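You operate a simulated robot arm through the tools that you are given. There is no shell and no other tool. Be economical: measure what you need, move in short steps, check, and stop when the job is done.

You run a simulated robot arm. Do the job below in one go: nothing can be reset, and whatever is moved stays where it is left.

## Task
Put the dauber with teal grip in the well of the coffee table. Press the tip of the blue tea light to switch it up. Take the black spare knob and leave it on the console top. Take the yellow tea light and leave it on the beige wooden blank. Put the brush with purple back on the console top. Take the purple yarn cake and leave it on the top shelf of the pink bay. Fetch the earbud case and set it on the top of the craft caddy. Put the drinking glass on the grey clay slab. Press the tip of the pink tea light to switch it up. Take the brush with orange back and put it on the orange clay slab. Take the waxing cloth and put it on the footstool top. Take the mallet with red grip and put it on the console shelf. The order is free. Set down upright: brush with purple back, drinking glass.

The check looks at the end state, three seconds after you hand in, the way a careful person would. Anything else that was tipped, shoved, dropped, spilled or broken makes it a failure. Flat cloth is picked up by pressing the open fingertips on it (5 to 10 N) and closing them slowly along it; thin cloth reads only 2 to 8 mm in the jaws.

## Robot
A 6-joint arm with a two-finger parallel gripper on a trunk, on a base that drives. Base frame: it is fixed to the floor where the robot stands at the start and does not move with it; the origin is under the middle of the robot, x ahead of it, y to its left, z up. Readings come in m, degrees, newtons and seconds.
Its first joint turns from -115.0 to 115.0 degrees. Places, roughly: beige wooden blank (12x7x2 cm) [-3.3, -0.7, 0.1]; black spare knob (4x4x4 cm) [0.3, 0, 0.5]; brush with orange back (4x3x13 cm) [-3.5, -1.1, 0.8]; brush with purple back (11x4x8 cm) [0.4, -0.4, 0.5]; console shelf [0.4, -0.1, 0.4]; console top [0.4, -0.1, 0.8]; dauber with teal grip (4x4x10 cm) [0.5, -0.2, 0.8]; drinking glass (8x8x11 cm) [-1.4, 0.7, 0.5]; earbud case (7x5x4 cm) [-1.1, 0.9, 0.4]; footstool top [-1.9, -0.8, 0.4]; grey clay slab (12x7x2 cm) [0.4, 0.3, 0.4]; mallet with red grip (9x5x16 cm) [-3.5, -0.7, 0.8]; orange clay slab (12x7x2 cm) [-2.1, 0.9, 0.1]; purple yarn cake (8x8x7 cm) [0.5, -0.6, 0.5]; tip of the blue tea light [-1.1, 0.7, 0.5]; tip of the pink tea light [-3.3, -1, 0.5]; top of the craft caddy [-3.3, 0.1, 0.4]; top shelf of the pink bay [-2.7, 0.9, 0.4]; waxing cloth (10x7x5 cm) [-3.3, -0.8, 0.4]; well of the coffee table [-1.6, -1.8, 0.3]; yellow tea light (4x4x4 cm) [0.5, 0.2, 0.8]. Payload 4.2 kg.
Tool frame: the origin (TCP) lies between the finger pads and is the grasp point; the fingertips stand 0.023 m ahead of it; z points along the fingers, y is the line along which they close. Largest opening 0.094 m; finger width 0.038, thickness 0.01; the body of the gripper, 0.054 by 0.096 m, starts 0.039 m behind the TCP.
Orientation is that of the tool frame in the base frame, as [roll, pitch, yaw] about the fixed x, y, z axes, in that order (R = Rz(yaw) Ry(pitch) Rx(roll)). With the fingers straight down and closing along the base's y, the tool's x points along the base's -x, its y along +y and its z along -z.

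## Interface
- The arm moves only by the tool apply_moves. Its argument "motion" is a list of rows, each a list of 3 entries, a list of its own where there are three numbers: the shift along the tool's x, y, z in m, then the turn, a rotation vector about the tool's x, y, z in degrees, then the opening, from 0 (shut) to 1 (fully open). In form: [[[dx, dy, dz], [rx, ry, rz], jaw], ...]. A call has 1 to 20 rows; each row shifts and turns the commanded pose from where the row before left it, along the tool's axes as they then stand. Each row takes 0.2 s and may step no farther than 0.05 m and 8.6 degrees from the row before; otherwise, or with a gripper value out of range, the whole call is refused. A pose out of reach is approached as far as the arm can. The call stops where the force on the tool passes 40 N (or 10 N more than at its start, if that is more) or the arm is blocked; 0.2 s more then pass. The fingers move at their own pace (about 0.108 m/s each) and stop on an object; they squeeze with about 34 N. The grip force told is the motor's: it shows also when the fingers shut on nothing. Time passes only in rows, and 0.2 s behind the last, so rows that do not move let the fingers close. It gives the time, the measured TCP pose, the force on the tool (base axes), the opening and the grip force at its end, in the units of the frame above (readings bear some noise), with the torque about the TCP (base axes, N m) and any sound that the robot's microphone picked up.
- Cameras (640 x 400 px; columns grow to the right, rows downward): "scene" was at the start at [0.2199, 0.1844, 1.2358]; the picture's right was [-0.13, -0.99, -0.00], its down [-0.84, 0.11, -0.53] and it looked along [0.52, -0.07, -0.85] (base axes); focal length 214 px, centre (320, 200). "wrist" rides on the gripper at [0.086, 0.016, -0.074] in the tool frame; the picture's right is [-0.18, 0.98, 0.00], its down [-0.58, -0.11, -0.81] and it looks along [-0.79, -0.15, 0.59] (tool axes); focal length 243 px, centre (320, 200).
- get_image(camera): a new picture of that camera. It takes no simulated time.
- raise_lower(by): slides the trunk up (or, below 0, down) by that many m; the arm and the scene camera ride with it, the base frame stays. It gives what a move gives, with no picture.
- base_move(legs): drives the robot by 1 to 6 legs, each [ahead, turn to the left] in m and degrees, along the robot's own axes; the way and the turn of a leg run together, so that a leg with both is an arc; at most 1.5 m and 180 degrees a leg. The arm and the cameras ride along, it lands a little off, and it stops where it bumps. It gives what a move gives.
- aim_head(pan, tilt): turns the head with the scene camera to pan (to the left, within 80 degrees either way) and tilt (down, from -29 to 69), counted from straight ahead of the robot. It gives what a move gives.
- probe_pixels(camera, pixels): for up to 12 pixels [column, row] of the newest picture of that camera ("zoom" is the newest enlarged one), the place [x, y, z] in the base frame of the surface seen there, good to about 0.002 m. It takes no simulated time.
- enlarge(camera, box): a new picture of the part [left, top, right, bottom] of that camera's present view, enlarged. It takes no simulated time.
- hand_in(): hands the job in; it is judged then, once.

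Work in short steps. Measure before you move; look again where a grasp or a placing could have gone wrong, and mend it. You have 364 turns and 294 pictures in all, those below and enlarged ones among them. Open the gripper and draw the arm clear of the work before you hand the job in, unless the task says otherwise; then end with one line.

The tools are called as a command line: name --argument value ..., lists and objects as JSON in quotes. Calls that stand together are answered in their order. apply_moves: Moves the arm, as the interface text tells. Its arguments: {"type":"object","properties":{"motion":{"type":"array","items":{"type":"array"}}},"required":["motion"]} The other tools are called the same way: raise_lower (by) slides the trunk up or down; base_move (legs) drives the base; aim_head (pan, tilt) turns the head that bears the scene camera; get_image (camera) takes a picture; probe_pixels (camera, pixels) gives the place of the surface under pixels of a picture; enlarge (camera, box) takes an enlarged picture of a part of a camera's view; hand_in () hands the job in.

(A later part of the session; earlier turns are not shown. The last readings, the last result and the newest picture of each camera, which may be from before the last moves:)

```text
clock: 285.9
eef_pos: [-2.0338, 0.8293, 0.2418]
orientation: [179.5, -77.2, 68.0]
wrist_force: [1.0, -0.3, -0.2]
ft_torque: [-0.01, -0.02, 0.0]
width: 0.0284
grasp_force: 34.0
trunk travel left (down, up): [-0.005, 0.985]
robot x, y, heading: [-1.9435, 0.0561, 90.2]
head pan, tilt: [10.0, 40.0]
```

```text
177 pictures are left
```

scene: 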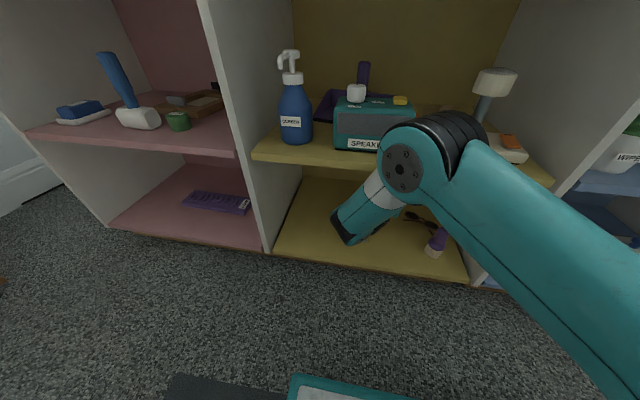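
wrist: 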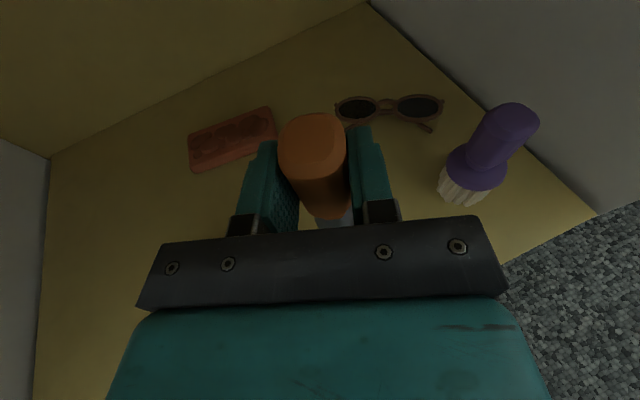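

Works well. Continue to the slab.

apply_moves --motion '[[[0.0062, -0.031, 0.0277], [0, 0, 0], 0.1], [[0.0062, -0.031, 0.0277], [0, 0, 0], 0.1], [[0, 0, 0], [0, 0, 0], 0.1]]'

get_image --camera "wrist"

get_image --camera "scene"

```text
clock: 286.6
eef_pos: [-2.0712, 0.9048, 0.2408]
orientation: [179.4, -77.2, 68.0]
wrist_force: [-0.8, -0.7, -0.6]
ft_torque: [0.0, -0.02, 0.02]
width: 0.0288
grasp_force: 33.5
trunk travel left (down, up): [-0.005, 0.985]
robot x, y, heading: [-1.9443, 0.0553, 90.3]
head pan, tilt: [10.0, 40.0]
```

```text
176 pictures are left
```

wrist: 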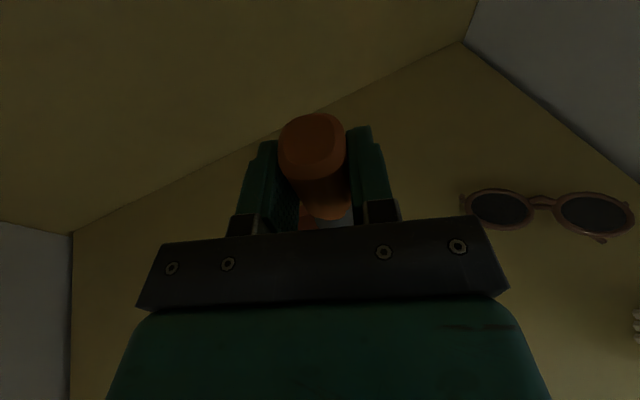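

```text
175 pictures are left
```

scene: 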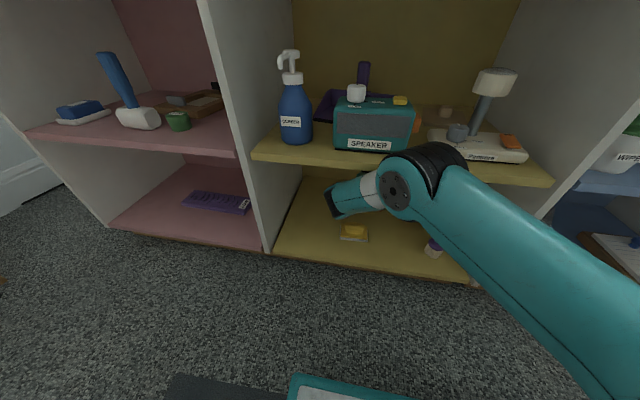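

Over the slab. Move in 12 mm more and lower to near contact.

apply_moves --motion '[[[0.0024, -0.0045, 0.0108], [0, 0, 0], 0.1], [[-0.0088, 0, 0.002], [0, 0, 0], 0.1], [[-0.0078, 0, 0.0018], [0, 0, 0], 0.1], [[-0.002, 0, 0.0005], [0, 0, 0], 0.1], [[0, 0, 0], [0, 0, 0], 0.1]]'

```text
clock: 287.9
eef_pos: [-2.0704, 0.9164, 0.2228]
orientation: [179.7, -77.1, 67.8]
wrist_force: [-0.1, -0.2, -1.2]
ft_torque: [0.02, 0.0, -0.01]
width: 0.0284
grasp_force: 34.1
trunk travel left (down, up): [-0.005, 0.985]
robot x, y, heading: [-1.9471, 0.0565, 90.6]
head pan, tilt: [10.0, 40.0]
```

apply_moves --motion '[[[-0.002, 0, 0.0005], [0, 0, 0], 0.1], [[-0.002, 0, 0.0005], [0, 0, 0], 0.1], [[0, 0, 0], [0, 0, 0], 0.1]]'

```text
clock: 288.6
eef_pos: [-2.0693, 0.917, 0.2204]
orientation: [179.6, -77.1, 67.9]
wrist_force: [0.1, -0.3, -1.3]
ft_torque: [0.0, 0.01, 0.0]
width: 0.0283
grasp_force: 34.1
trunk travel left (down, up): [-0.005, 0.985]
robot x, y, heading: [-1.9404, 0.0554, 90.3]
head pan, tilt: [10.0, 40.0]
```

apply_moves --motion '[[[-0.002, 0, 0.0005], [0, 0, 0], 0.1], [[-0.002, 0, 0.0005], [0, 0, 0], 0.1], [[0, 0, 0], [0, 0, 0], 0.1]]'

```text
clock: 289.4
eef_pos: [-2.0701, 0.9166, 0.2171]
orientation: [179.6, -77.1, 67.8]
wrist_force: [0.0, -0.3, -1.0]
ft_torque: [0.0, -0.01, -0.02]
width: 0.0287
grasp_force: 33.7
trunk travel left (down, up): [-0.005, 0.985]
robot x, y, heading: [-1.9431, 0.0568, 90.0]
head pan, tilt: [10.0, 40.0]
```

apply_moves --motion '[[[-0.0015, 0, 0.0004], [0, 0, 0], 0.1], [[-0.0015, 0, 0.0004], [0, 0, 0], 0.1], [[0, 0, 0], [0, 0, 0], 0.1]]'

```text
clock: 290.2
eef_pos: [-2.0695, 0.9167, 0.2148]
orientation: [179.9, -77.4, 67.4]
wrist_force: [-0.8, -1.2, 8.7]
ft_torque: [0.1, -0.04, -0.02]
width: 0.0283
grasp_force: 34.2
trunk travel left (down, up): [-0.005, 0.985]
robot x, y, heading: [-1.947, 0.0557, 90.3]
head pan, tilt: [10.0, 40.0]
```

Contact (9 N). Open slowly and withdraw straight back.

apply_moves --motion '[[[0, 0, 0], [0, 0, 0], 0.33], [[0, 0, 0], [0, 0, 0], 0.45], [[0, 0, 0], [0, 0, 0], 0.5], [[0, 0, -0.03], [0, 0, 0], 0.5], [[0, 0, -0.035], [0, 0, 0], 0.5]]'

get_image --camera "wrist"

```text
clock: 291.4
eef_pos: [-2.0932, 0.8562, 0.2255]
orientation: [179.5, -77.2, 67.8]
wrist_force: [-0.1, 0.0, 0.9]
ft_torque: [-0.04, -0.01, 0.01]
width: 0.0473
grasp_force: 0.1
trunk travel left (down, up): [-0.005, 0.985]
robot x, y, heading: [-1.9415, 0.0507, 90.4]
head pan, tilt: [10.0, 40.0]
```

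```text
174 pictures are left
```

wrist: 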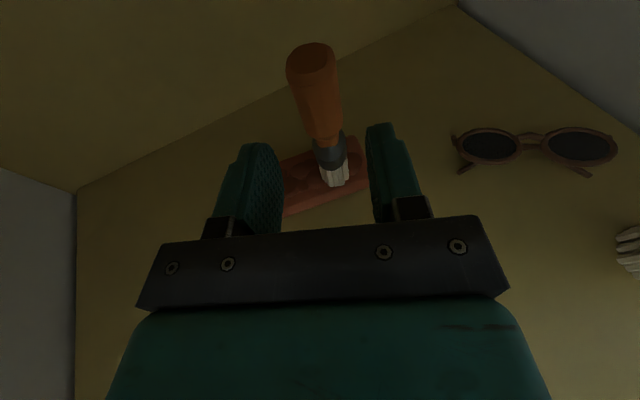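

The brush stands on the orange slab. Back the base straight out 0.4 m with the arm extended.

base_move --legs '[[-0.4, 0]]'

raise_lower --by 0.3

aim_head --pan -25 --tilt 20

get_image --camera "scene"

```text
clock: 293.5
eef_pos: [-2.0961, 0.5674, 0.2411]
orientation: [-177.4, -78.4, 65.0]
wrist_force: [-0.6, 0.1, 0.0]
ft_torque: [0.04, -0.02, 0.0]
width: 0.047
grasp_force: 0.0
trunk travel left (down, up): [-0.005, 0.985]
robot x, y, heading: [-1.9448, -0.2279, 90.5]
head pan, tilt: [10.0, 40.0]
stopped in leg 1: the robot was blocked; the commanded pose is now the measured one
```

```text
clock: 296.5
eef_pos: [-2.0954, 0.5663, 0.5394]
orientation: [-177.9, -78.3, 65.4]
wrist_force: [-0.3, 0.9, 0.5]
ft_torque: [-0.01, 0.02, -0.01]
width: 0.0469
grasp_force: 0.0
trunk travel left (down, up): [-0.305, 0.685]
robot x, y, heading: [-1.9436, -0.2309, 90.5]
head pan, tilt: [10.0, 40.0]
```

```text
clock: 297.5
eef_pos: [-2.0955, 0.566, 0.5396]
orientation: [-177.9, -78.3, 65.6]
wrist_force: [0.1, 0.2, 0.1]
ft_torque: [-0.03, -0.05, -0.01]
width: 0.0468
grasp_force: 0.0
trunk travel left (down, up): [-0.305, 0.685]
robot x, y, heading: [-1.9443, -0.2334, 90.6]
head pan, tilt: [-25.0, 20.0]
```

```text
173 pictures are left
```

scene: 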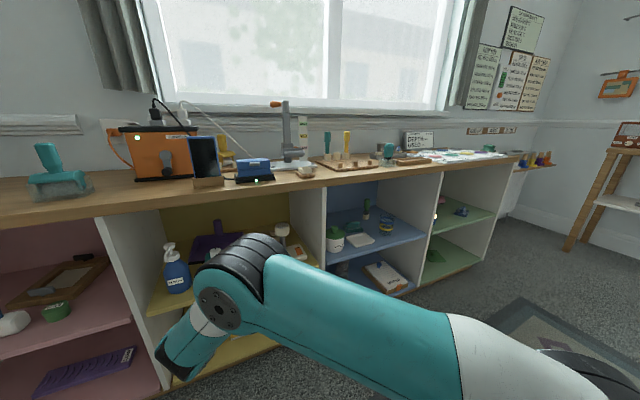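

Enlarge toward the blue and green bays to see the glass, earbud case and blue tea light.

enlarge --camera "scene" --box '[320, 170, 520, 300]'

probe_pixels --camera "zoom" --pixels '[[365, 135], [365, 150], [450, 130], [455, 120], [150, 130], [210, 180], [212, 165], [50, 220], [120, 230], [370, 220], [350, 190]]'

```text
3.08 times, centred on (420, 235) of scene
```

zoom: 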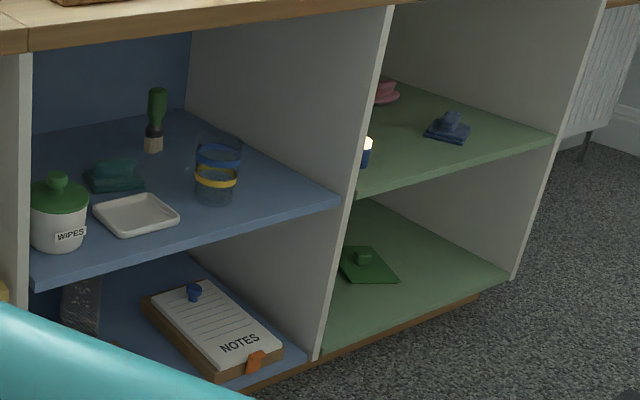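

```text
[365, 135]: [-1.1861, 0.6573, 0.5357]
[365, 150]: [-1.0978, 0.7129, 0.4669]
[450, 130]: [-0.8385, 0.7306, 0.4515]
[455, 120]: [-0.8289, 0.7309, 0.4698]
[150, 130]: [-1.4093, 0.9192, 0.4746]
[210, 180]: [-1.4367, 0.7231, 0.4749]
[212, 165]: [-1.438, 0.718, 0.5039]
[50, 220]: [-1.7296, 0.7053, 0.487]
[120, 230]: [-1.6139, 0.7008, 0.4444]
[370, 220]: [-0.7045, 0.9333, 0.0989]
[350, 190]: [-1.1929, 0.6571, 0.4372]
```

Both tea lights were lit at the start, so I'll compare tip heights when pressing the blue one. Retract the arm, move forward a little and travel east to the green bay.

apply_moves --motion '[[[-0.02, 0, -0.04], [0, -4, 0], 0.2], [[-0.02, 0, -0.04], [0, -4, 0], 0.0], [[-0.02, 0, -0.04], [0, -4, 0], 0.0], [[0, 0, -0.02], [0, -4, 0], 0.0]]'

base_move --legs '[[0.12, 0], [0, -90], [0.95, 0], [0, 88]]'

aim_head --pan 5 --tilt 25

get_image --camera "scene"

```text
clock: 298.5
eef_pos: [-2.1532, 0.4288, 0.5194]
orientation: [-179.2, -62.3, 66.7]
wrist_force: [0.1, -0.5, -0.1]
ft_torque: [-0.02, 0.0, -0.01]
width: 0.0
grasp_force: 34.5
trunk travel left (down, up): [-0.305, 0.685]
robot x, y, heading: [-1.9443, -0.2313, 90.6]
head pan, tilt: [-25.0, 20.0]
```

```text
clock: 311.7
eef_pos: [-1.2015, 0.5925, 0.5203]
orientation: [-178.9, -62.2, 66.5]
wrist_force: [0.1, 0.4, -0.6]
ft_torque: [-0.03, -0.01, 0.0]
width: 0.0001
grasp_force: 33.8
trunk travel left (down, up): [-0.305, 0.685]
robot x, y, heading: [-0.9932, -0.0684, 90.2]
head pan, tilt: [-25.0, 20.0]
```

```text
clock: 312.7
eef_pos: [-1.2011, 0.5928, 0.5209]
orientation: [-179.0, -62.3, 66.5]
wrist_force: [-1.1, -0.3, 0.7]
ft_torque: [0.0, -0.01, 0.0]
width: 0.0
grasp_force: 34.5
trunk travel left (down, up): [-0.305, 0.685]
robot x, y, heading: [-0.9917, -0.0688, 90.3]
head pan, tilt: [5.0, 25.0]
```

```text
171 pictures are left
```

scene: 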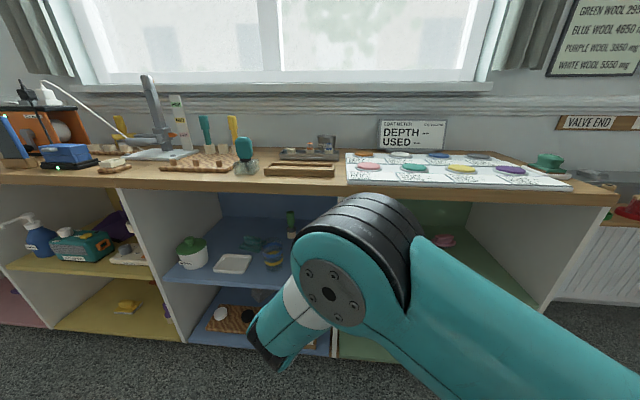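

Lower the trunk to flatten the arm, bring the tool to (−1.10,0.58,0.57) at ~45°.

raise_lower --by -0.27

apply_moves --motion '[[[0.0372, 0.012, -0.0152], [0, 0, 0], 0.0], [[0.0372, 0.012, -0.0152], [0, 0, 0], 0.0], [[0.0372, 0.012, -0.0152], [0, 0, 0], 0.0], [[0.0372, 0.012, -0.0152], [0, 0, 0], 0.0], [[0.0372, 0.012, -0.0152], [0, 0, 0], 0.0], [[0.0372, 0.012, -0.0152], [0, 0, 0], 0.0], [[0.0372, 0.012, -0.0152], [0, 0, 0], 0.0], [[0.0372, 0.012, -0.0152], [0, 0, 0], 0.0]]'

get_image --camera "wrist"

```text
clock: 315.4
eef_pos: [-1.2018, 0.5924, 0.2514]
orientation: [-179.0, -62.3, 66.5]
wrist_force: [1.3, -0.6, 0.4]
ft_torque: [0.01, -0.01, -0.01]
width: 0.0
grasp_force: 34.0
trunk travel left (down, up): [-0.035, 0.955]
robot x, y, heading: [-0.9933, -0.0688, 90.4]
head pan, tilt: [5.0, 25.0]
```

```text
clock: 317.2
eef_pos: [-1.0971, 0.5829, 0.5696]
orientation: [-179.1, -62.3, 66.6]
wrist_force: [-0.5, -0.4, 0.0]
ft_torque: [0.01, 0.02, 0.02]
width: 0.0
grasp_force: 33.8
trunk travel left (down, up): [-0.035, 0.955]
robot x, y, heading: [-0.9943, -0.0685, 90.4]
head pan, tilt: [5.0, 25.0]
```

```text
170 pictures are left
```

wrist: 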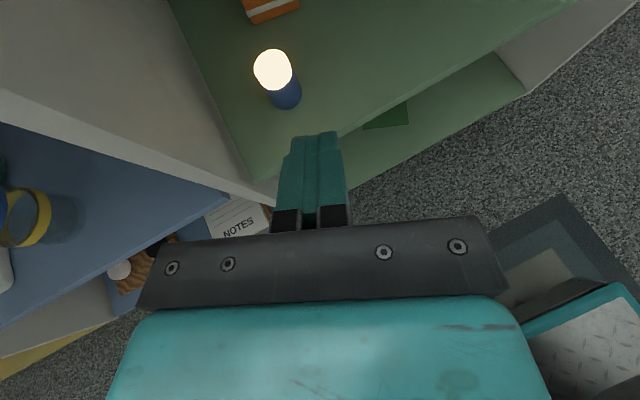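

Blue tea light is at (275,75), lit. Measure it closely before pressing.

enlarge --camera "wrist" --box '[220, 30, 340, 120]'

probe_pixels --camera "wrist" --pixels '[[272, 55], [263, 70], [285, 68], [273, 72], [278, 88], [288, 100], [275, 64], [280, 60], [300, 130], [185, 120]]'

```text
4.44 times, centred on (280, 75) of wrist
```

zoom: 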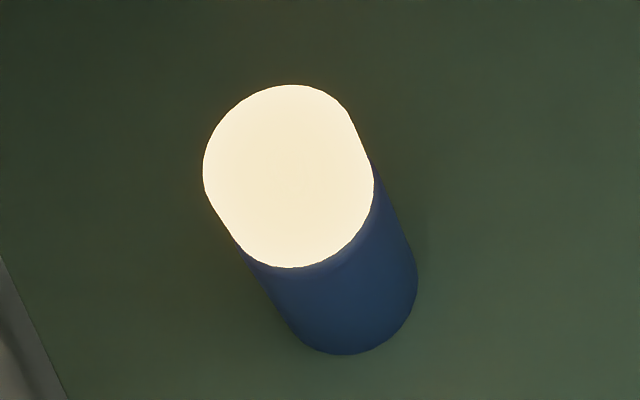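

```text
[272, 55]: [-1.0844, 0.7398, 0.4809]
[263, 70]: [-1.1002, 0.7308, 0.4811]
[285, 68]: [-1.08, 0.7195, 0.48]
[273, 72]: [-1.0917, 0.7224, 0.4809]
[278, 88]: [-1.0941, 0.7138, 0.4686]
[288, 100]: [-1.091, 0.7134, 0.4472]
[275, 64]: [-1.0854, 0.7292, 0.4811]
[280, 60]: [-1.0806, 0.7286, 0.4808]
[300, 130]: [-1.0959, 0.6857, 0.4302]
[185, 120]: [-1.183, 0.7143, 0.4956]
```

Yaw to ~80, tilt to 45°, and move above the light.

apply_moves --motion '[[[0, 0, 0], [5.75, 0, -3.0], 0.0], [[0, 0, 0], [5.75, 0, -3.0], 0.0], [[0, 0, 0], [0, -8.5, 0], 0.0], [[0, 0, 0], [0, -8.5, 0], 0.0], [[0.0179, -0.0047, 0.0323], [0, 0, 0], 0.0], [[0.0179, -0.0047, 0.0323], [0, 0, 0], 0.0], [[0.0179, -0.0047, 0.0323], [0, 0, 0], 0.0], [[0.0179, -0.0047, 0.0323], [0, 0, 0], 0.0], [[0, 0, 0], [0, 0, 0], 0.0]]'

get_image --camera "wrist"

```text
clock: 319.2
eef_pos: [-1.0925, 0.7275, 0.5302]
orientation: [-179.3, -45.5, 79.9]
wrist_force: [-0.2, 0.1, -0.1]
ft_torque: [0.0, 0.0, 0.0]
width: 0.0
grasp_force: 34.1
trunk travel left (down, up): [-0.035, 0.955]
robot x, y, heading: [-0.9952, -0.0668, 90.8]
head pan, tilt: [5.0, 25.0]
```

```text
168 pictures are left
```

wrist: 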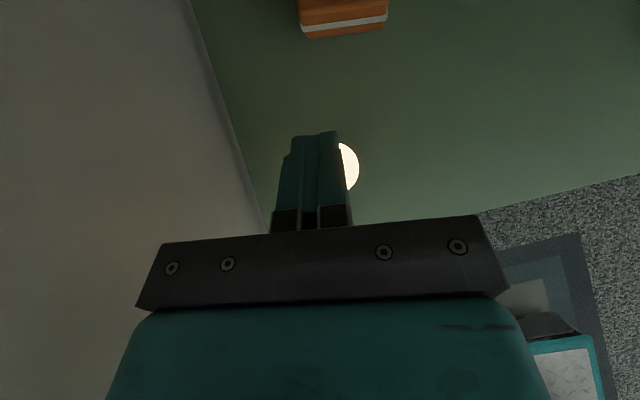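

Aligned as with the pink one. Press.

apply_moves --motion '[[[-0.0085, 0, 0.0085], [0, 0, 0], 0.0], [[-0.0042, 0, 0.0042], [0, 0, 0], 0.0], [[-0.0028, 0, 0.0028], [0, 0, 0], 0.0], [[-0.0014, 0, 0.0014], [0, 0, 0], 0.0], [[0, 0, 0], [0, 0, 0], 0.0]]'

```text
clock: 320.4
eef_pos: [-1.0931, 0.726, 0.5061]
orientation: [-179.3, -45.5, 79.8]
wrist_force: [0.8, 0.4, 4.7]
ft_torque: [0.03, -0.02, 0.02]
width: 0.0
grasp_force: 34.3
trunk travel left (down, up): [-0.035, 0.955]
robot x, y, heading: [-0.9921, -0.0687, 90.5]
head pan, tilt: [5.0, 25.0]
heard: click
```

Clicked. Retract to the earlier viewpoint and measure the tip again.

apply_moves --motion '[[[0.018, 0, -0.018], [0, 0, 0], 0.0], [[0.01, 0, -0.02], [0, 0, 0], 0.0], [[-0.012, 0, -0.04], [0, 0, 0], 0.0], [[-0.012, 0, -0.04], [0, 0, 0], 0.0], [[0, 0, -0.03], [0, 0, 0], 0.0], [[0, 0, 0], [0, 8.5, 0], 0.0], [[0, 0, 0], [0, 8.5, 0], 0.0]]'

get_image --camera "wrist"

```text
clock: 322.0
eef_pos: [-1.1089, 0.6257, 0.6145]
orientation: [-178.9, -62.6, 79.4]
wrist_force: [-0.2, 0.1, -0.5]
ft_torque: [0.02, 0.0, -0.01]
width: 0.0
grasp_force: 34.0
trunk travel left (down, up): [-0.035, 0.955]
robot x, y, heading: [-0.9965, -0.0635, 90.2]
head pan, tilt: [5.0, 25.0]
```

```text
167 pictures are left
```

wrist: 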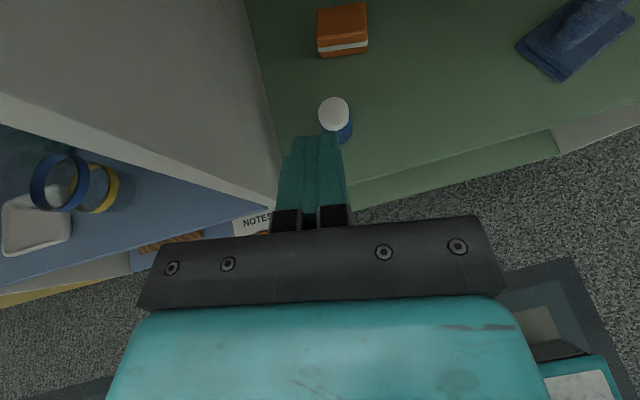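

probe_pixels --camera "wrist" --pixels '[[332, 102], [325, 112], [340, 110], [333, 112], [335, 120], [330, 107], [338, 105]]'

enlarge --camera "wrist" --box '[280, 70, 400, 160]'

```text
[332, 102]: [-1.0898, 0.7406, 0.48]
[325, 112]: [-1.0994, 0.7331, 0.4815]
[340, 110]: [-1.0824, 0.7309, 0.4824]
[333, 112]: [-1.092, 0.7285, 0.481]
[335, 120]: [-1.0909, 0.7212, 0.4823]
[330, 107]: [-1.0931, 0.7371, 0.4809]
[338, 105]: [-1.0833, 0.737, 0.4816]
```

```text
4.44 times, centred on (340, 115) of wrist
```

zoom: 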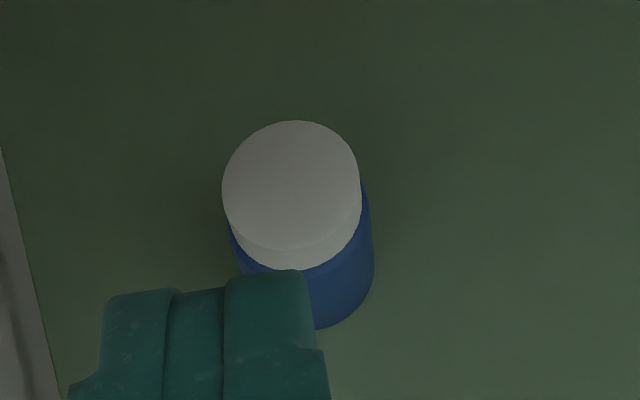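

Unlit now, same tip height: a plain toggle. Since both lights were lit originally, the press is meant to change the state; I leave blue pressed once (unlit) and will re-press pink later. Now the glass at (−1.437,0.72): reposition to face the blue bay.

base_move --legs '[[-0.12, 0], [0, 90], [0.27, 0], [0, -90]]'

get_image --camera "wrist"

get_image --camera "scene"

```text
clock: 332.4
eef_pos: [-1.3709, 0.5072, 0.6134]
orientation: [-179.0, -62.3, 78.7]
wrist_force: [-0.2, 0.9, -0.7]
ft_torque: [0.01, 0.02, 0.01]
width: 0.0002
grasp_force: 34.1
trunk travel left (down, up): [-0.035, 0.955]
robot x, y, heading: [-1.2675, -0.1864, 89.6]
head pan, tilt: [5.0, 25.0]
```

```text
165 pictures are left
```

wrist: 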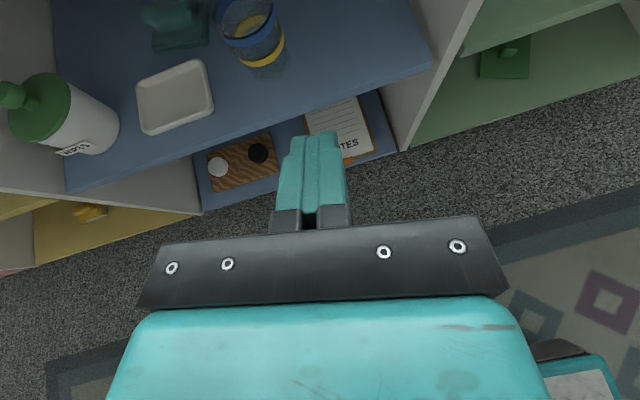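

```text
164 pictures are left
```

scene: 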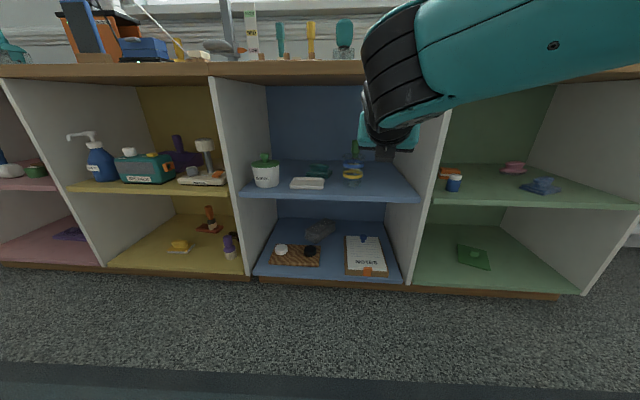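

Zoom on the glass and probe its bands.

enlarge --camera "scene" --box '[310, 130, 400, 200]'

probe_pixels --camera "wrist" --pixels '[[222, 10], [240, 38], [276, 20], [265, 35], [245, 55], [262, 62], [282, 45], [250, 48], [215, 90], [200, 40]]'

probe_pixels --camera "scene" --pixels '[[343, 163], [352, 165], [362, 163], [344, 179], [352, 181], [361, 179], [352, 172], [352, 186]]'

```text
5.71 times, centred on (355, 165) of scene
```

zoom: 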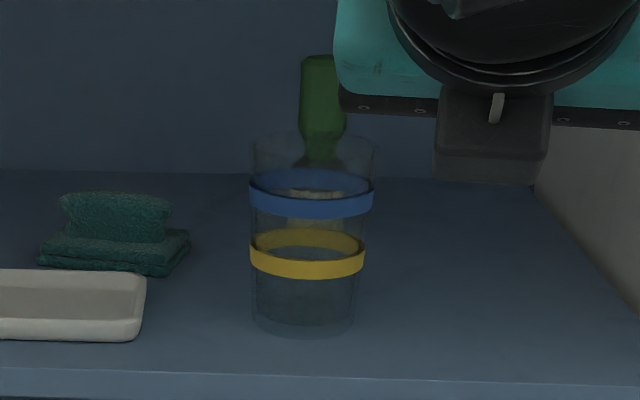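

```text
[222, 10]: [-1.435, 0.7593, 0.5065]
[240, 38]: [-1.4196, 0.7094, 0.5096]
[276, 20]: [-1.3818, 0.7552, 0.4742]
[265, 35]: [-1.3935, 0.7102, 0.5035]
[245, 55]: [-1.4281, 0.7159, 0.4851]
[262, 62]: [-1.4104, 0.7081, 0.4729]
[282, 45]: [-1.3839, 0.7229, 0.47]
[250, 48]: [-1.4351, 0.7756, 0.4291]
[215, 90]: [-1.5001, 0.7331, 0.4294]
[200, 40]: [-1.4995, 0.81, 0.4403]
```

```text
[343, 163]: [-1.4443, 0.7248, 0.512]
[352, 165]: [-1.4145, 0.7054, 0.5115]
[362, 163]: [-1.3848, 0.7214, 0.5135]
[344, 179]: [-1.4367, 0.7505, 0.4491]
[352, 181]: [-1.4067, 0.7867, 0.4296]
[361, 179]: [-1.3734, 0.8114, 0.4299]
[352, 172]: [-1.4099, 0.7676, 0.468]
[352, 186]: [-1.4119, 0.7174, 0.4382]
```

Glass axis ≈ (−1.413,0.741), rim ≈0.54. Set the tool lower, flatter and fully open in front of it, then drive 0.12 in.

apply_moves --motion '[[[-0.0293, -0.02, -0.0041], [0, 0, 0], 0.5], [[-0.0293, -0.02, -0.0041], [0, 0, 0], 1.0], [[-0.0293, -0.02, -0.0041], [0, 0, 0], 1.0], [[0, 0, 0], [0, 8.5, 0], 1.0]]'

base_move --legs '[[0.12, 0]]'

get_image --camera "wrist"

```text
clock: 333.4
eef_pos: [-1.439, 0.466, 0.5432]
orientation: [-178.3, -71.0, 77.9]
wrist_force: [0.1, -0.5, 0.9]
ft_torque: [-0.01, -0.02, -0.01]
width: 0.0939
grasp_force: 0.1
trunk travel left (down, up): [-0.035, 0.955]
robot x, y, heading: [-1.2649, -0.1865, 89.5]
head pan, tilt: [5.0, 25.0]
```

```text
clock: 334.7
eef_pos: [-1.4375, 0.5896, 0.5429]
orientation: [-178.6, -71.0, 77.9]
wrist_force: [0.0, 0.3, -0.8]
ft_torque: [0.04, 0.01, 0.0]
width: 0.0939
grasp_force: 0.0
trunk travel left (down, up): [-0.035, 0.955]
robot x, y, heading: [-1.2614, -0.0637, 89.3]
head pan, tilt: [5.0, 25.0]
```

```text
162 pictures are left
```

wrist: 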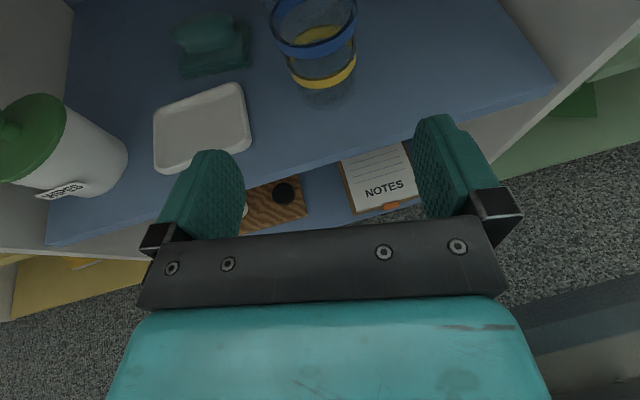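

Refine the glass centre with probes on both bands.

probe_pixels --camera "wrist" --pixels '[[277, 40], [355, 20], [318, 52], [290, 68], [354, 60], [325, 84], [300, 40], [340, 42]]'

```text
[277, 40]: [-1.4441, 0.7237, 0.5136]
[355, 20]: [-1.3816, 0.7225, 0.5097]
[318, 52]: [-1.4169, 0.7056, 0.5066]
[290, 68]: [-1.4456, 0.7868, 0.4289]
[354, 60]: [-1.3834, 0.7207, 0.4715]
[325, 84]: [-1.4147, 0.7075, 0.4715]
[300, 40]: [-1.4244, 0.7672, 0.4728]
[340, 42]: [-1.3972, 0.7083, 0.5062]
```

Centre (−1.413,0.742), r 3.65 cm. Advance along the axis in steps, checking before closing.

apply_moves --motion '[[[0, -0.0019, 0.0375], [0, 0, 0], 1.0], [[0, -0.0019, 0.0375], [0, 0, 0], 1.0], [[0, -0.0019, 0.0375], [0, 0, 0], 1.0], [[0, 0, 0], [0, 0, 0], 1.0]]'

get_image --camera "wrist"

```text
clock: 335.7
eef_pos: [-1.422, 0.6961, 0.5072]
orientation: [-178.4, -70.9, 78.0]
wrist_force: [0.4, -0.3, 0.2]
ft_torque: [-0.01, 0.02, -0.01]
width: 0.094
grasp_force: 0.1
trunk travel left (down, up): [-0.035, 0.955]
robot x, y, heading: [-1.2636, -0.0661, 89.2]
head pan, tilt: [5.0, 25.0]
```

```text
161 pictures are left
```

wrist: 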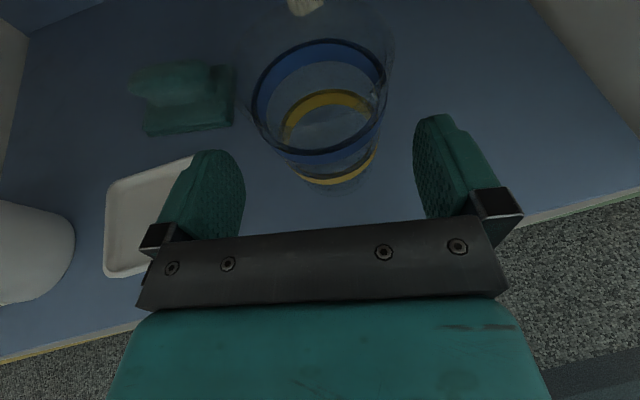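

Centred. Advance the last 37 mm and close gently.

apply_moves --motion '[[[0, 0, 0.0185], [0, 0, 0], 1.0], [[0, 0, 0.0185], [0, 0, 0], 1.0], [[0, 0, 0], [0, 0, 0], 0.9], [[0, 0, 0], [0, 0, 0], 0.82], [[0, 0, 0], [0, 0, 0], 0.74], [[0, 0, 0], [0, 0, 0], 0.7], [[0, 0, 0], [0, 0, 0], 0.65]]'

get_image --camera "wrist"

```text
clock: 337.3
eef_pos: [-1.4147, 0.7297, 0.4949]
orientation: [-178.5, -70.9, 78.0]
wrist_force: [0.9, -0.1, 0.3]
ft_torque: [0.06, 0.05, -0.05]
width: 0.0673
grasp_force: 33.5
trunk travel left (down, up): [-0.035, 0.955]
robot x, y, heading: [-1.2662, -0.0668, 89.4]
head pan, tilt: [5.0, 25.0]
```

```text
160 pictures are left
```

wrist: 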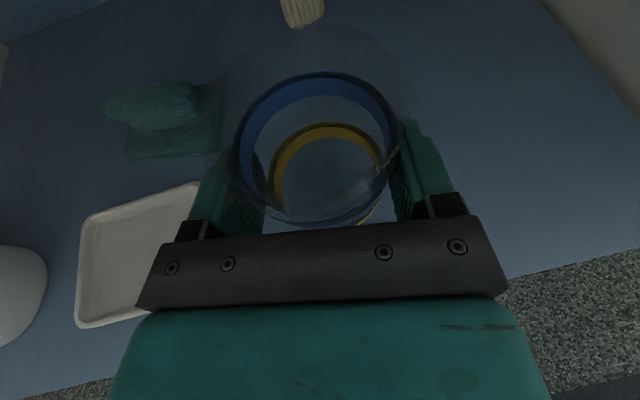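

Glass held (67 mm). Lift 3 cm and back straight out.

apply_moves --motion '[[[0.0284, 0, -0.0098], [0, 0, 0], 0.65], [[0, 0, 0], [0, 0, 0], 0.65]]'

base_move --legs '[[-0.25, 0]]'

get_image --camera "scene"

```text
clock: 337.9
eef_pos: [-1.4146, 0.7312, 0.5237]
orientation: [-178.6, -70.9, 78.1]
wrist_force: [-0.3, -0.4, -2.3]
ft_torque: [-0.04, 0.0, 0.01]
width: 0.0672
grasp_force: 34.3
trunk travel left (down, up): [-0.035, 0.955]
robot x, y, heading: [-1.2642, -0.0646, 89.5]
head pan, tilt: [5.0, 25.0]
```

```text
clock: 339.7
eef_pos: [-1.4134, 0.4871, 0.5247]
orientation: [-178.6, -70.8, 77.9]
wrist_force: [-0.1, -0.5, -2.6]
ft_torque: [0.06, -0.02, 0.0]
width: 0.0671
grasp_force: 34.2
trunk travel left (down, up): [-0.035, 0.955]
robot x, y, heading: [-1.2663, -0.3116, 89.1]
head pan, tilt: [5.0, 25.0]
```

```text
159 pictures are left
```

scene: 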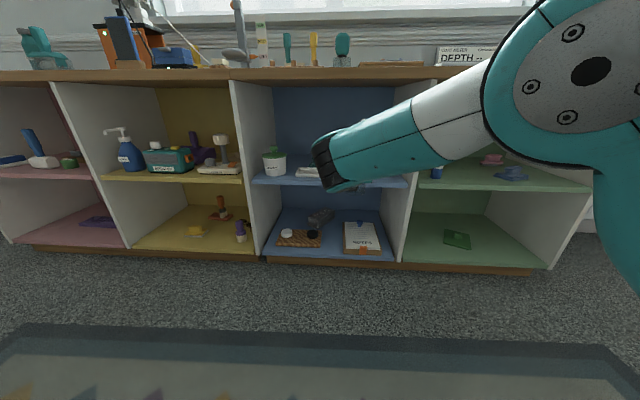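

Retract the arm 0.2, then travel toward the console's left part.

apply_moves --motion '[[[-0.013, 0, -0.038], [0, 0, 0], 0.65], [[-0.013, 0, -0.038], [0, 0, 0], 0.65], [[-0.013, 0, -0.038], [0, 0, 0], 0.65], [[-0.013, 0, -0.038], [0, 0, 0], 0.65], [[-0.013, 0, -0.038], [0, 0, 0], 0.65]]'

base_move --legs '[[0, -66], [0.85, 0], [0, -23]]'

get_image --camera "scene"

get_image --camera "wrist"

```text
clock: 340.9
eef_pos: [-1.4491, 0.2884, 0.5248]
orientation: [-178.5, -70.9, 77.7]
wrist_force: [0.1, 0.1, -2.2]
ft_torque: [-0.01, -0.02, 0.01]
width: 0.067
grasp_force: 33.7
trunk travel left (down, up): [-0.035, 0.955]
robot x, y, heading: [-1.2666, -0.3087, 89.3]
head pan, tilt: [5.0, 25.0]
```

```text
clock: 349.4
eef_pos: [0.1059, 0.2267, 0.5246]
orientation: [-178.6, -70.9, -10.9]
wrist_force: [-0.4, 0.0, -1.8]
ft_torque: [0.02, 0.03, 0.0]
width: 0.0673
grasp_force: 33.7
trunk travel left (down, up): [-0.035, 0.955]
robot x, y, heading: [-0.488, 0.0283, 0.6]
head pan, tilt: [5.0, 25.0]
```

```text
158 pictures are left
```

scene: 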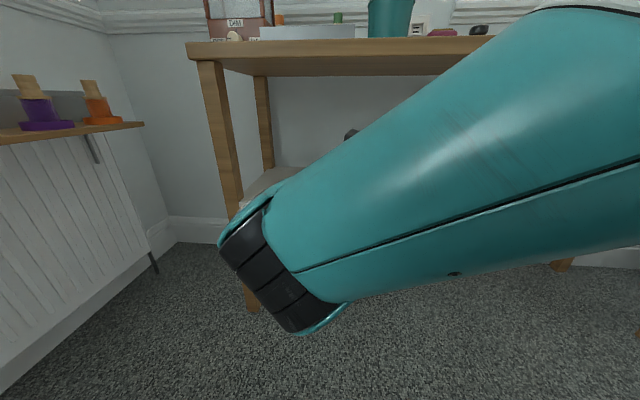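

```text
157 pictures are left
```

wrist: 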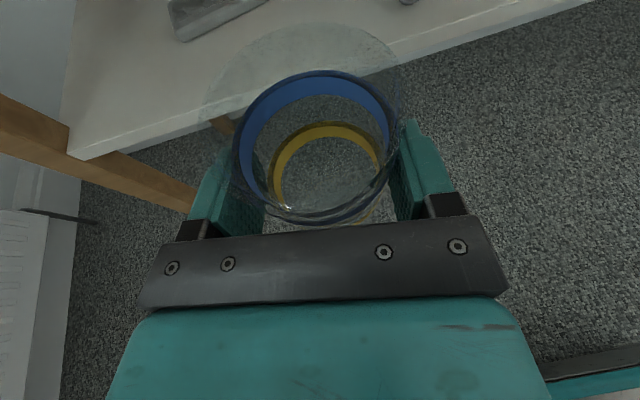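

Shift the tool left 7 cm and up 3 cm, then drive in 0.2.

apply_moves --motion '[[[0.0119, -0.0358, -0.0115], [0, 0, 0], 0.65], [[0.0119, -0.0358, -0.0115], [0, 0, 0], 0.65]]'

base_move --legs '[[0.18, 0]]'

get_image --camera "wrist"

get_image --camera "scene"

```text
clock: 350.0
eef_pos: [0.1034, 0.2999, 0.5564]
orientation: [-178.7, -70.9, -10.8]
wrist_force: [0.1, 0.5, -1.9]
ft_torque: [-0.03, 0.01, -0.04]
width: 0.0673
grasp_force: 33.7
trunk travel left (down, up): [-0.035, 0.955]
robot x, y, heading: [-0.4906, 0.03, 0.3]
head pan, tilt: [5.0, 25.0]
```

```text
clock: 351.6
eef_pos: [0.2833, 0.3013, 0.5568]
orientation: [-178.6, -70.9, -10.9]
wrist_force: [-0.3, 0.4, -2.0]
ft_torque: [0.02, -0.02, 0.0]
width: 0.0673
grasp_force: 33.8
trunk travel left (down, up): [-0.035, 0.955]
robot x, y, heading: [-0.3049, 0.0259, 0.1]
head pan, tilt: [5.0, 25.0]
```

```text
156 pictures are left
```

wrist: 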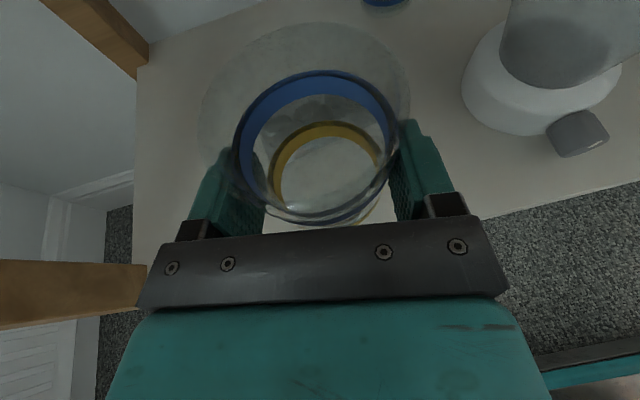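

```text
155 pictures are left
```

scene: 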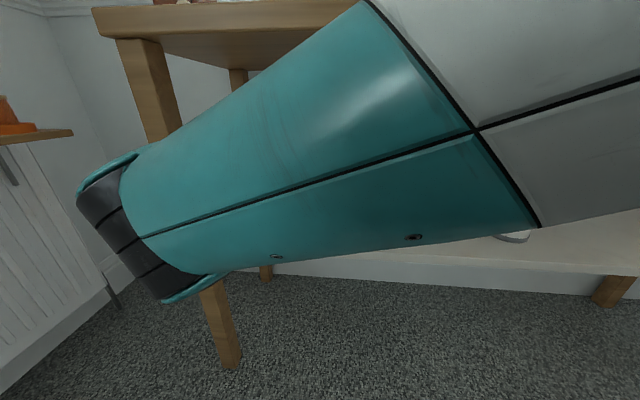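

Check where the grey slab is through the glass by probing.

probe_pixels --camera "wrist" --pixels '[[300, 45], [250, 55], [360, 50], [300, 15], [250, 20], [360, 15], [180, 60], [430, 40], [320, 150], [300, 100], [200, 30], [340, 5]]'

enlarge --camera "wrist" --box '[130, 0, 470, 200]'

```text
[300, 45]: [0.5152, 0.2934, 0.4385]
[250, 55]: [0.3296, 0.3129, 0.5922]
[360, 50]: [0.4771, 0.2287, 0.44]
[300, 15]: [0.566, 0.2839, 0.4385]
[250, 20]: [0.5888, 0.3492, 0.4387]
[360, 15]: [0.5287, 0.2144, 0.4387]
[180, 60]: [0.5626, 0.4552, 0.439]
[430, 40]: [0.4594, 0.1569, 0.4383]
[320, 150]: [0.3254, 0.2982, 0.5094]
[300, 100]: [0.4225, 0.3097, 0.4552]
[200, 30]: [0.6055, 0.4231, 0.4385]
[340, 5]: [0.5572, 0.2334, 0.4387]
```

```text
1.88 times, centred on (300, 100) of wrist
```

zoom: 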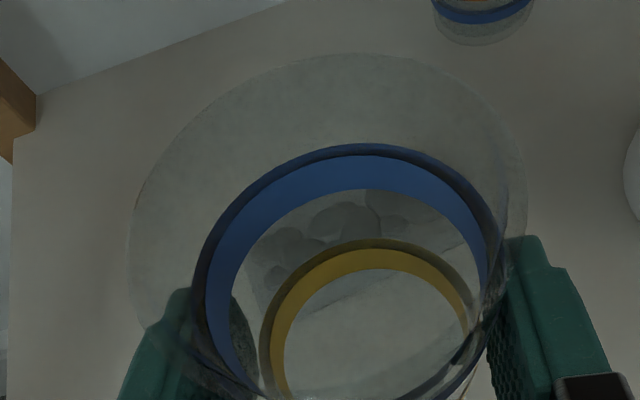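

The slab is visible through the glass. Probe its top through the glass.

probe_pixels --camera "zoom" --pixels '[[300, 262], [345, 222], [400, 232], [440, 235], [255, 275], [330, 205], [385, 205], [340, 290], [380, 290], [310, 310]]'

```text
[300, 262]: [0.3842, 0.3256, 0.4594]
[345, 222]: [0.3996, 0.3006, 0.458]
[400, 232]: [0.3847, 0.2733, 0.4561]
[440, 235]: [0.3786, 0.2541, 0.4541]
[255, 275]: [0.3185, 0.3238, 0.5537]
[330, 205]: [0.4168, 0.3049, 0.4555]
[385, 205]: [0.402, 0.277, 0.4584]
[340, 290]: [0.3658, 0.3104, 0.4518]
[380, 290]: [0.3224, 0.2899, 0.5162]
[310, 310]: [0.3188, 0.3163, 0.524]
```

Advance 9.5 cm over the slab, then lower.

apply_moves --motion '[[[0.0152, -0.008, 0.044], [0, 0, 0], 0.65], [[0.0152, -0.008, 0.044], [0, 0, 0], 0.65], [[-0.0132, 0, 0.0046], [0, 0, 0], 0.65], [[-0.0113, 0, 0.0039], [0, 0, 0], 0.65], [[0, 0, 0], [0, 0, 0], 0.65]]'

get_image --camera "wrist"

```text
clock: 352.8
eef_pos: [0.3767, 0.3026, 0.5307]
orientation: [-178.6, -70.9, -11.0]
wrist_force: [0.3, -0.4, -1.5]
ft_torque: [0.0, 0.0, 0.02]
width: 0.0673
grasp_force: 33.8
trunk travel left (down, up): [-0.035, 0.955]
robot x, y, heading: [-0.3077, 0.0308, 0.5]
head pan, tilt: [5.0, 25.0]
```

```text
153 pictures are left
```

wrist: 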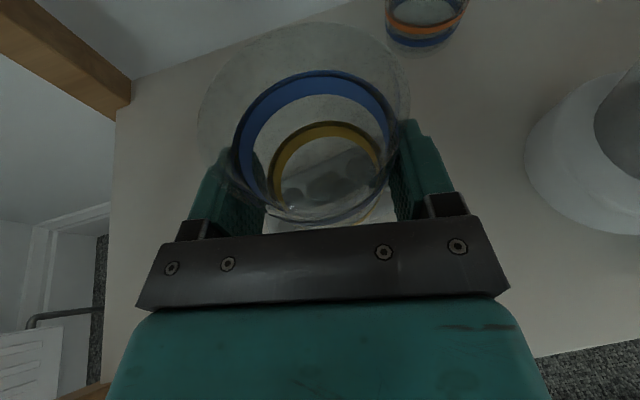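

Glass axis is over the slab centre (0.3885,0.300). Lower to contact.

apply_moves --motion '[[[-0.0038, 0, 0.0013], [0, 0, 0], 0.65], [[-0.0019, 0, 0.0007], [0, 0, 0], 0.65], [[0, 0, 0], [0, 0, 0], 0.65]]'

```text
clock: 353.6
eef_pos: [0.3795, 0.3024, 0.5245]
orientation: [-178.8, -70.9, -10.8]
wrist_force: [0.9, 0.7, -2.1]
ft_torque: [0.02, -0.01, -0.01]
width: 0.0671
grasp_force: 34.2
trunk travel left (down, up): [-0.035, 0.955]
robot x, y, heading: [-0.3065, 0.0319, 0.5]
head pan, tilt: [5.0, 25.0]
```

apply_moves --motion '[[[-0.0019, 0, 0.0007], [0, 0, 0], 0.65], [[-0.0014, 0, 0.0005], [0, 0, 0], 0.65], [[0, 0, 0], [0, 0, 0], 0.65]]'

```text
clock: 354.4
eef_pos: [0.3796, 0.3023, 0.5206]
orientation: [-178.7, -70.8, -10.8]
wrist_force: [-0.2, 1.1, -3.1]
ft_torque: [0.0, 0.01, 0.0]
width: 0.0672
grasp_force: 34.5
trunk travel left (down, up): [-0.035, 0.955]
robot x, y, heading: [-0.3101, 0.0344, 0.1]
head pan, tilt: [5.0, 25.0]
```

apply_moves --motion '[[[-0.0019, 0, 0.0007], [0, 0, 0], 0.65], [[0, 0, 0], [0, 0, 0], 0.65]]'

```text
clock: 354.9
eef_pos: [0.3784, 0.3019, 0.5197]
orientation: [-178.5, -71.0, -11.1]
wrist_force: [0.9, 0.4, 6.5]
ft_torque: [-0.17, -0.07, 0.04]
width: 0.0672
grasp_force: 34.2
trunk travel left (down, up): [-0.035, 0.955]
robot x, y, heading: [-0.3052, 0.0324, 0.3]
head pan, tilt: [5.0, 25.0]
```

Contact. Open gently and withdraw straight back along the tool axis.

apply_moves --motion '[[[0, 0, 0], [0, 0, 0], 0.76], [[0, 0, 0], [0, 0, 0], 0.85], [[0, 0, 0], [0, 0, 0], 1.0], [[0, 0, 0], [0, 0, 0], 1.0], [[0, 0, -0.02], [0, 0, 0], 1.0], [[0, 0, -0.03], [0, 0, 0], 1.0], [[0, 0, -0.04], [0, 0, 0], 1.0], [[0, 0, -0.04], [0, 0, 0], 1.0]]'

get_image --camera "wrist"

```text
clock: 356.9
eef_pos: [0.2797, 0.3025, 0.5637]
orientation: [-177.9, -70.9, -14.9]
wrist_force: [0.9, 0.0, 0.5]
ft_torque: [0.0, 0.01, -0.01]
width: 0.0941
grasp_force: 0.0
trunk travel left (down, up): [-0.035, 0.955]
robot x, y, heading: [-0.3076, 0.0345, 0.3]
head pan, tilt: [5.0, 25.0]
stopped in row 8: the arm was blocked; the commanded pose is now the measured one
```

```text
152 pictures are left
```

wrist: 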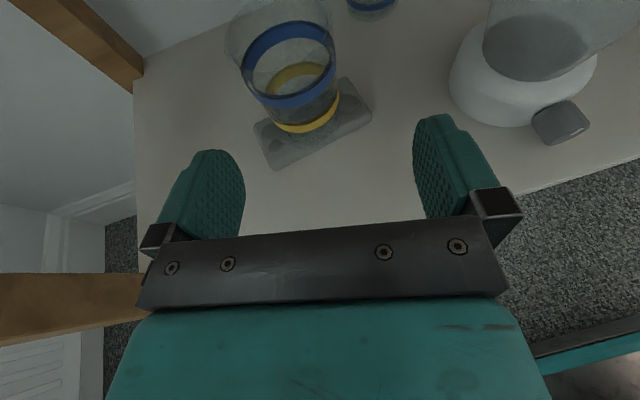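

Glass stands on the slab. The stop was the wrist limit; back the base out.

base_move --legs '[[-0.3, 0]]'

aim_head --pan 15 --tilt 15

get_image --camera "scene"

```text
clock: 359.0
eef_pos: [-0.0173, 0.2986, 0.565]
orientation: [-177.4, -70.8, -15.6]
wrist_force: [-0.4, 0.3, 0.6]
ft_torque: [-0.01, -0.02, -0.01]
width: 0.0938
grasp_force: 0.1
trunk travel left (down, up): [-0.035, 0.955]
robot x, y, heading: [-0.6048, 0.035, 0.2]
head pan, tilt: [5.0, 25.0]
```

```text
clock: 359.7
eef_pos: [-0.0156, 0.2986, 0.5649]
orientation: [-177.4, -70.8, -15.5]
wrist_force: [0.6, 0.5, -0.3]
ft_torque: [0.02, 0.0, -0.03]
width: 0.094
grasp_force: 0.0
trunk travel left (down, up): [-0.035, 0.955]
robot x, y, heading: [-0.6009, 0.0337, 0.3]
head pan, tilt: [15.0, 15.0]
```

```text
151 pictures are left
```

scene: 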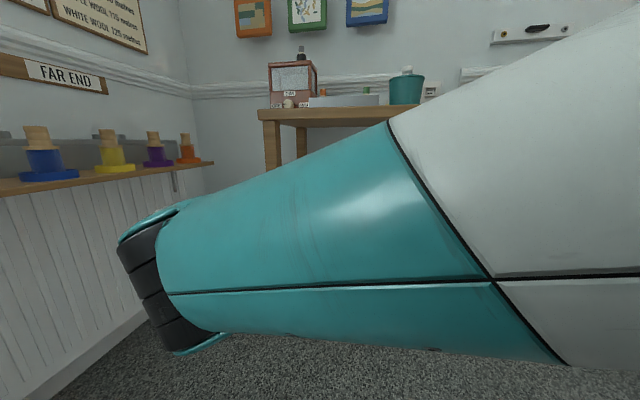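

Next the yellow tea light on the console top. Raise the trunk, steepen the tool to ~40°, and drive in above the top.

raise_lower --by 0.4

raise_lower --by 0.15

apply_moves --motion '[[[0, 0, 0], [0, -8, 0], 0.7], [[0, 0, 0], [0, -8, 0], 0.6], [[0, 0, 0], [0, -8, 0], 0.6], [[0, 0, 0], [0, -7, 0], 0.6], [[0, 0, 0], [0, 0, 0], 0.6]]'

base_move --legs '[[0.42, 0]]'

get_image --camera "wrist"

aim_head --pan 10 --tilt 45

get_image --camera "scene"

```text
clock: 363.5
eef_pos: [-0.0172, 0.2996, 0.9644]
orientation: [-177.4, -70.9, -15.3]
wrist_force: [-0.1, 0.6, 0.5]
ft_torque: [-0.02, 0.0, 0.0]
width: 0.094
grasp_force: 0.1
trunk travel left (down, up): [-0.435, 0.555]
robot x, y, heading: [-0.6066, 0.026, 0.1]
head pan, tilt: [15.0, 15.0]
```

```text
clock: 365.3
eef_pos: [-0.016, 0.2998, 1.1149]
orientation: [-177.4, -70.9, -15.4]
wrist_force: [-0.7, 0.9, -1.0]
ft_torque: [0.03, -0.02, -0.01]
width: 0.0937
grasp_force: 0.1
trunk travel left (down, up): [-0.585, 0.405]
robot x, y, heading: [-0.6111, 0.0323, 0.2]
head pan, tilt: [15.0, 15.0]
```

```text
clock: 366.5
eef_pos: [-0.0166, 0.2995, 1.1144]
orientation: [-178.9, -39.8, -13.7]
wrist_force: [0.2, -0.2, 0.1]
ft_torque: [0.01, -0.01, -0.01]
width: 0.0562
grasp_force: 0.1
trunk travel left (down, up): [-0.585, 0.405]
robot x, y, heading: [-0.6062, 0.0326, 0.3]
head pan, tilt: [15.0, 15.0]
```

```text
clock: 369.1
eef_pos: [0.4017, 0.308, 1.1146]
orientation: [-179.0, -39.9, -13.3]
wrist_force: [0.2, -1.0, 0.1]
ft_torque: [0.01, -0.02, 0.02]
width: 0.0564
grasp_force: 0.0
trunk travel left (down, up): [-0.585, 0.405]
robot x, y, heading: [-0.1835, 0.0333, 0.5]
head pan, tilt: [15.0, 15.0]
```

```text
150 pictures are left
```

wrist: 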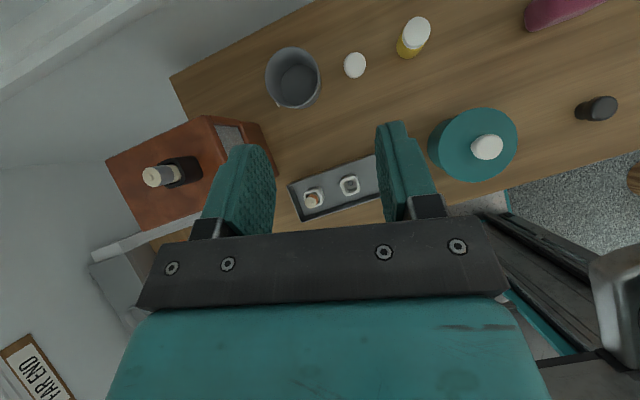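

```text
clock: 370.0
eef_pos: [0.4002, 0.3087, 1.1151]
orientation: [-178.9, -39.9, -13.3]
wrist_force: [-0.1, -0.8, -0.5]
ft_torque: [-0.04, -0.02, 0.04]
width: 0.0564
grasp_force: 0.0
trunk travel left (down, up): [-0.585, 0.405]
robot x, y, heading: [-0.1839, 0.0349, 0.7]
head pan, tilt: [10.0, 45.0]
```

```text
149 pictures are left
```

scene: 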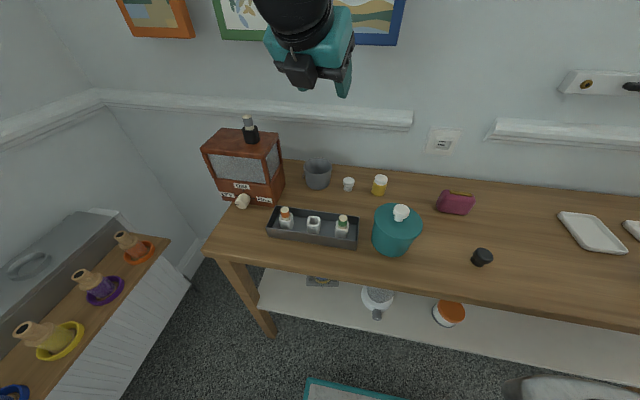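

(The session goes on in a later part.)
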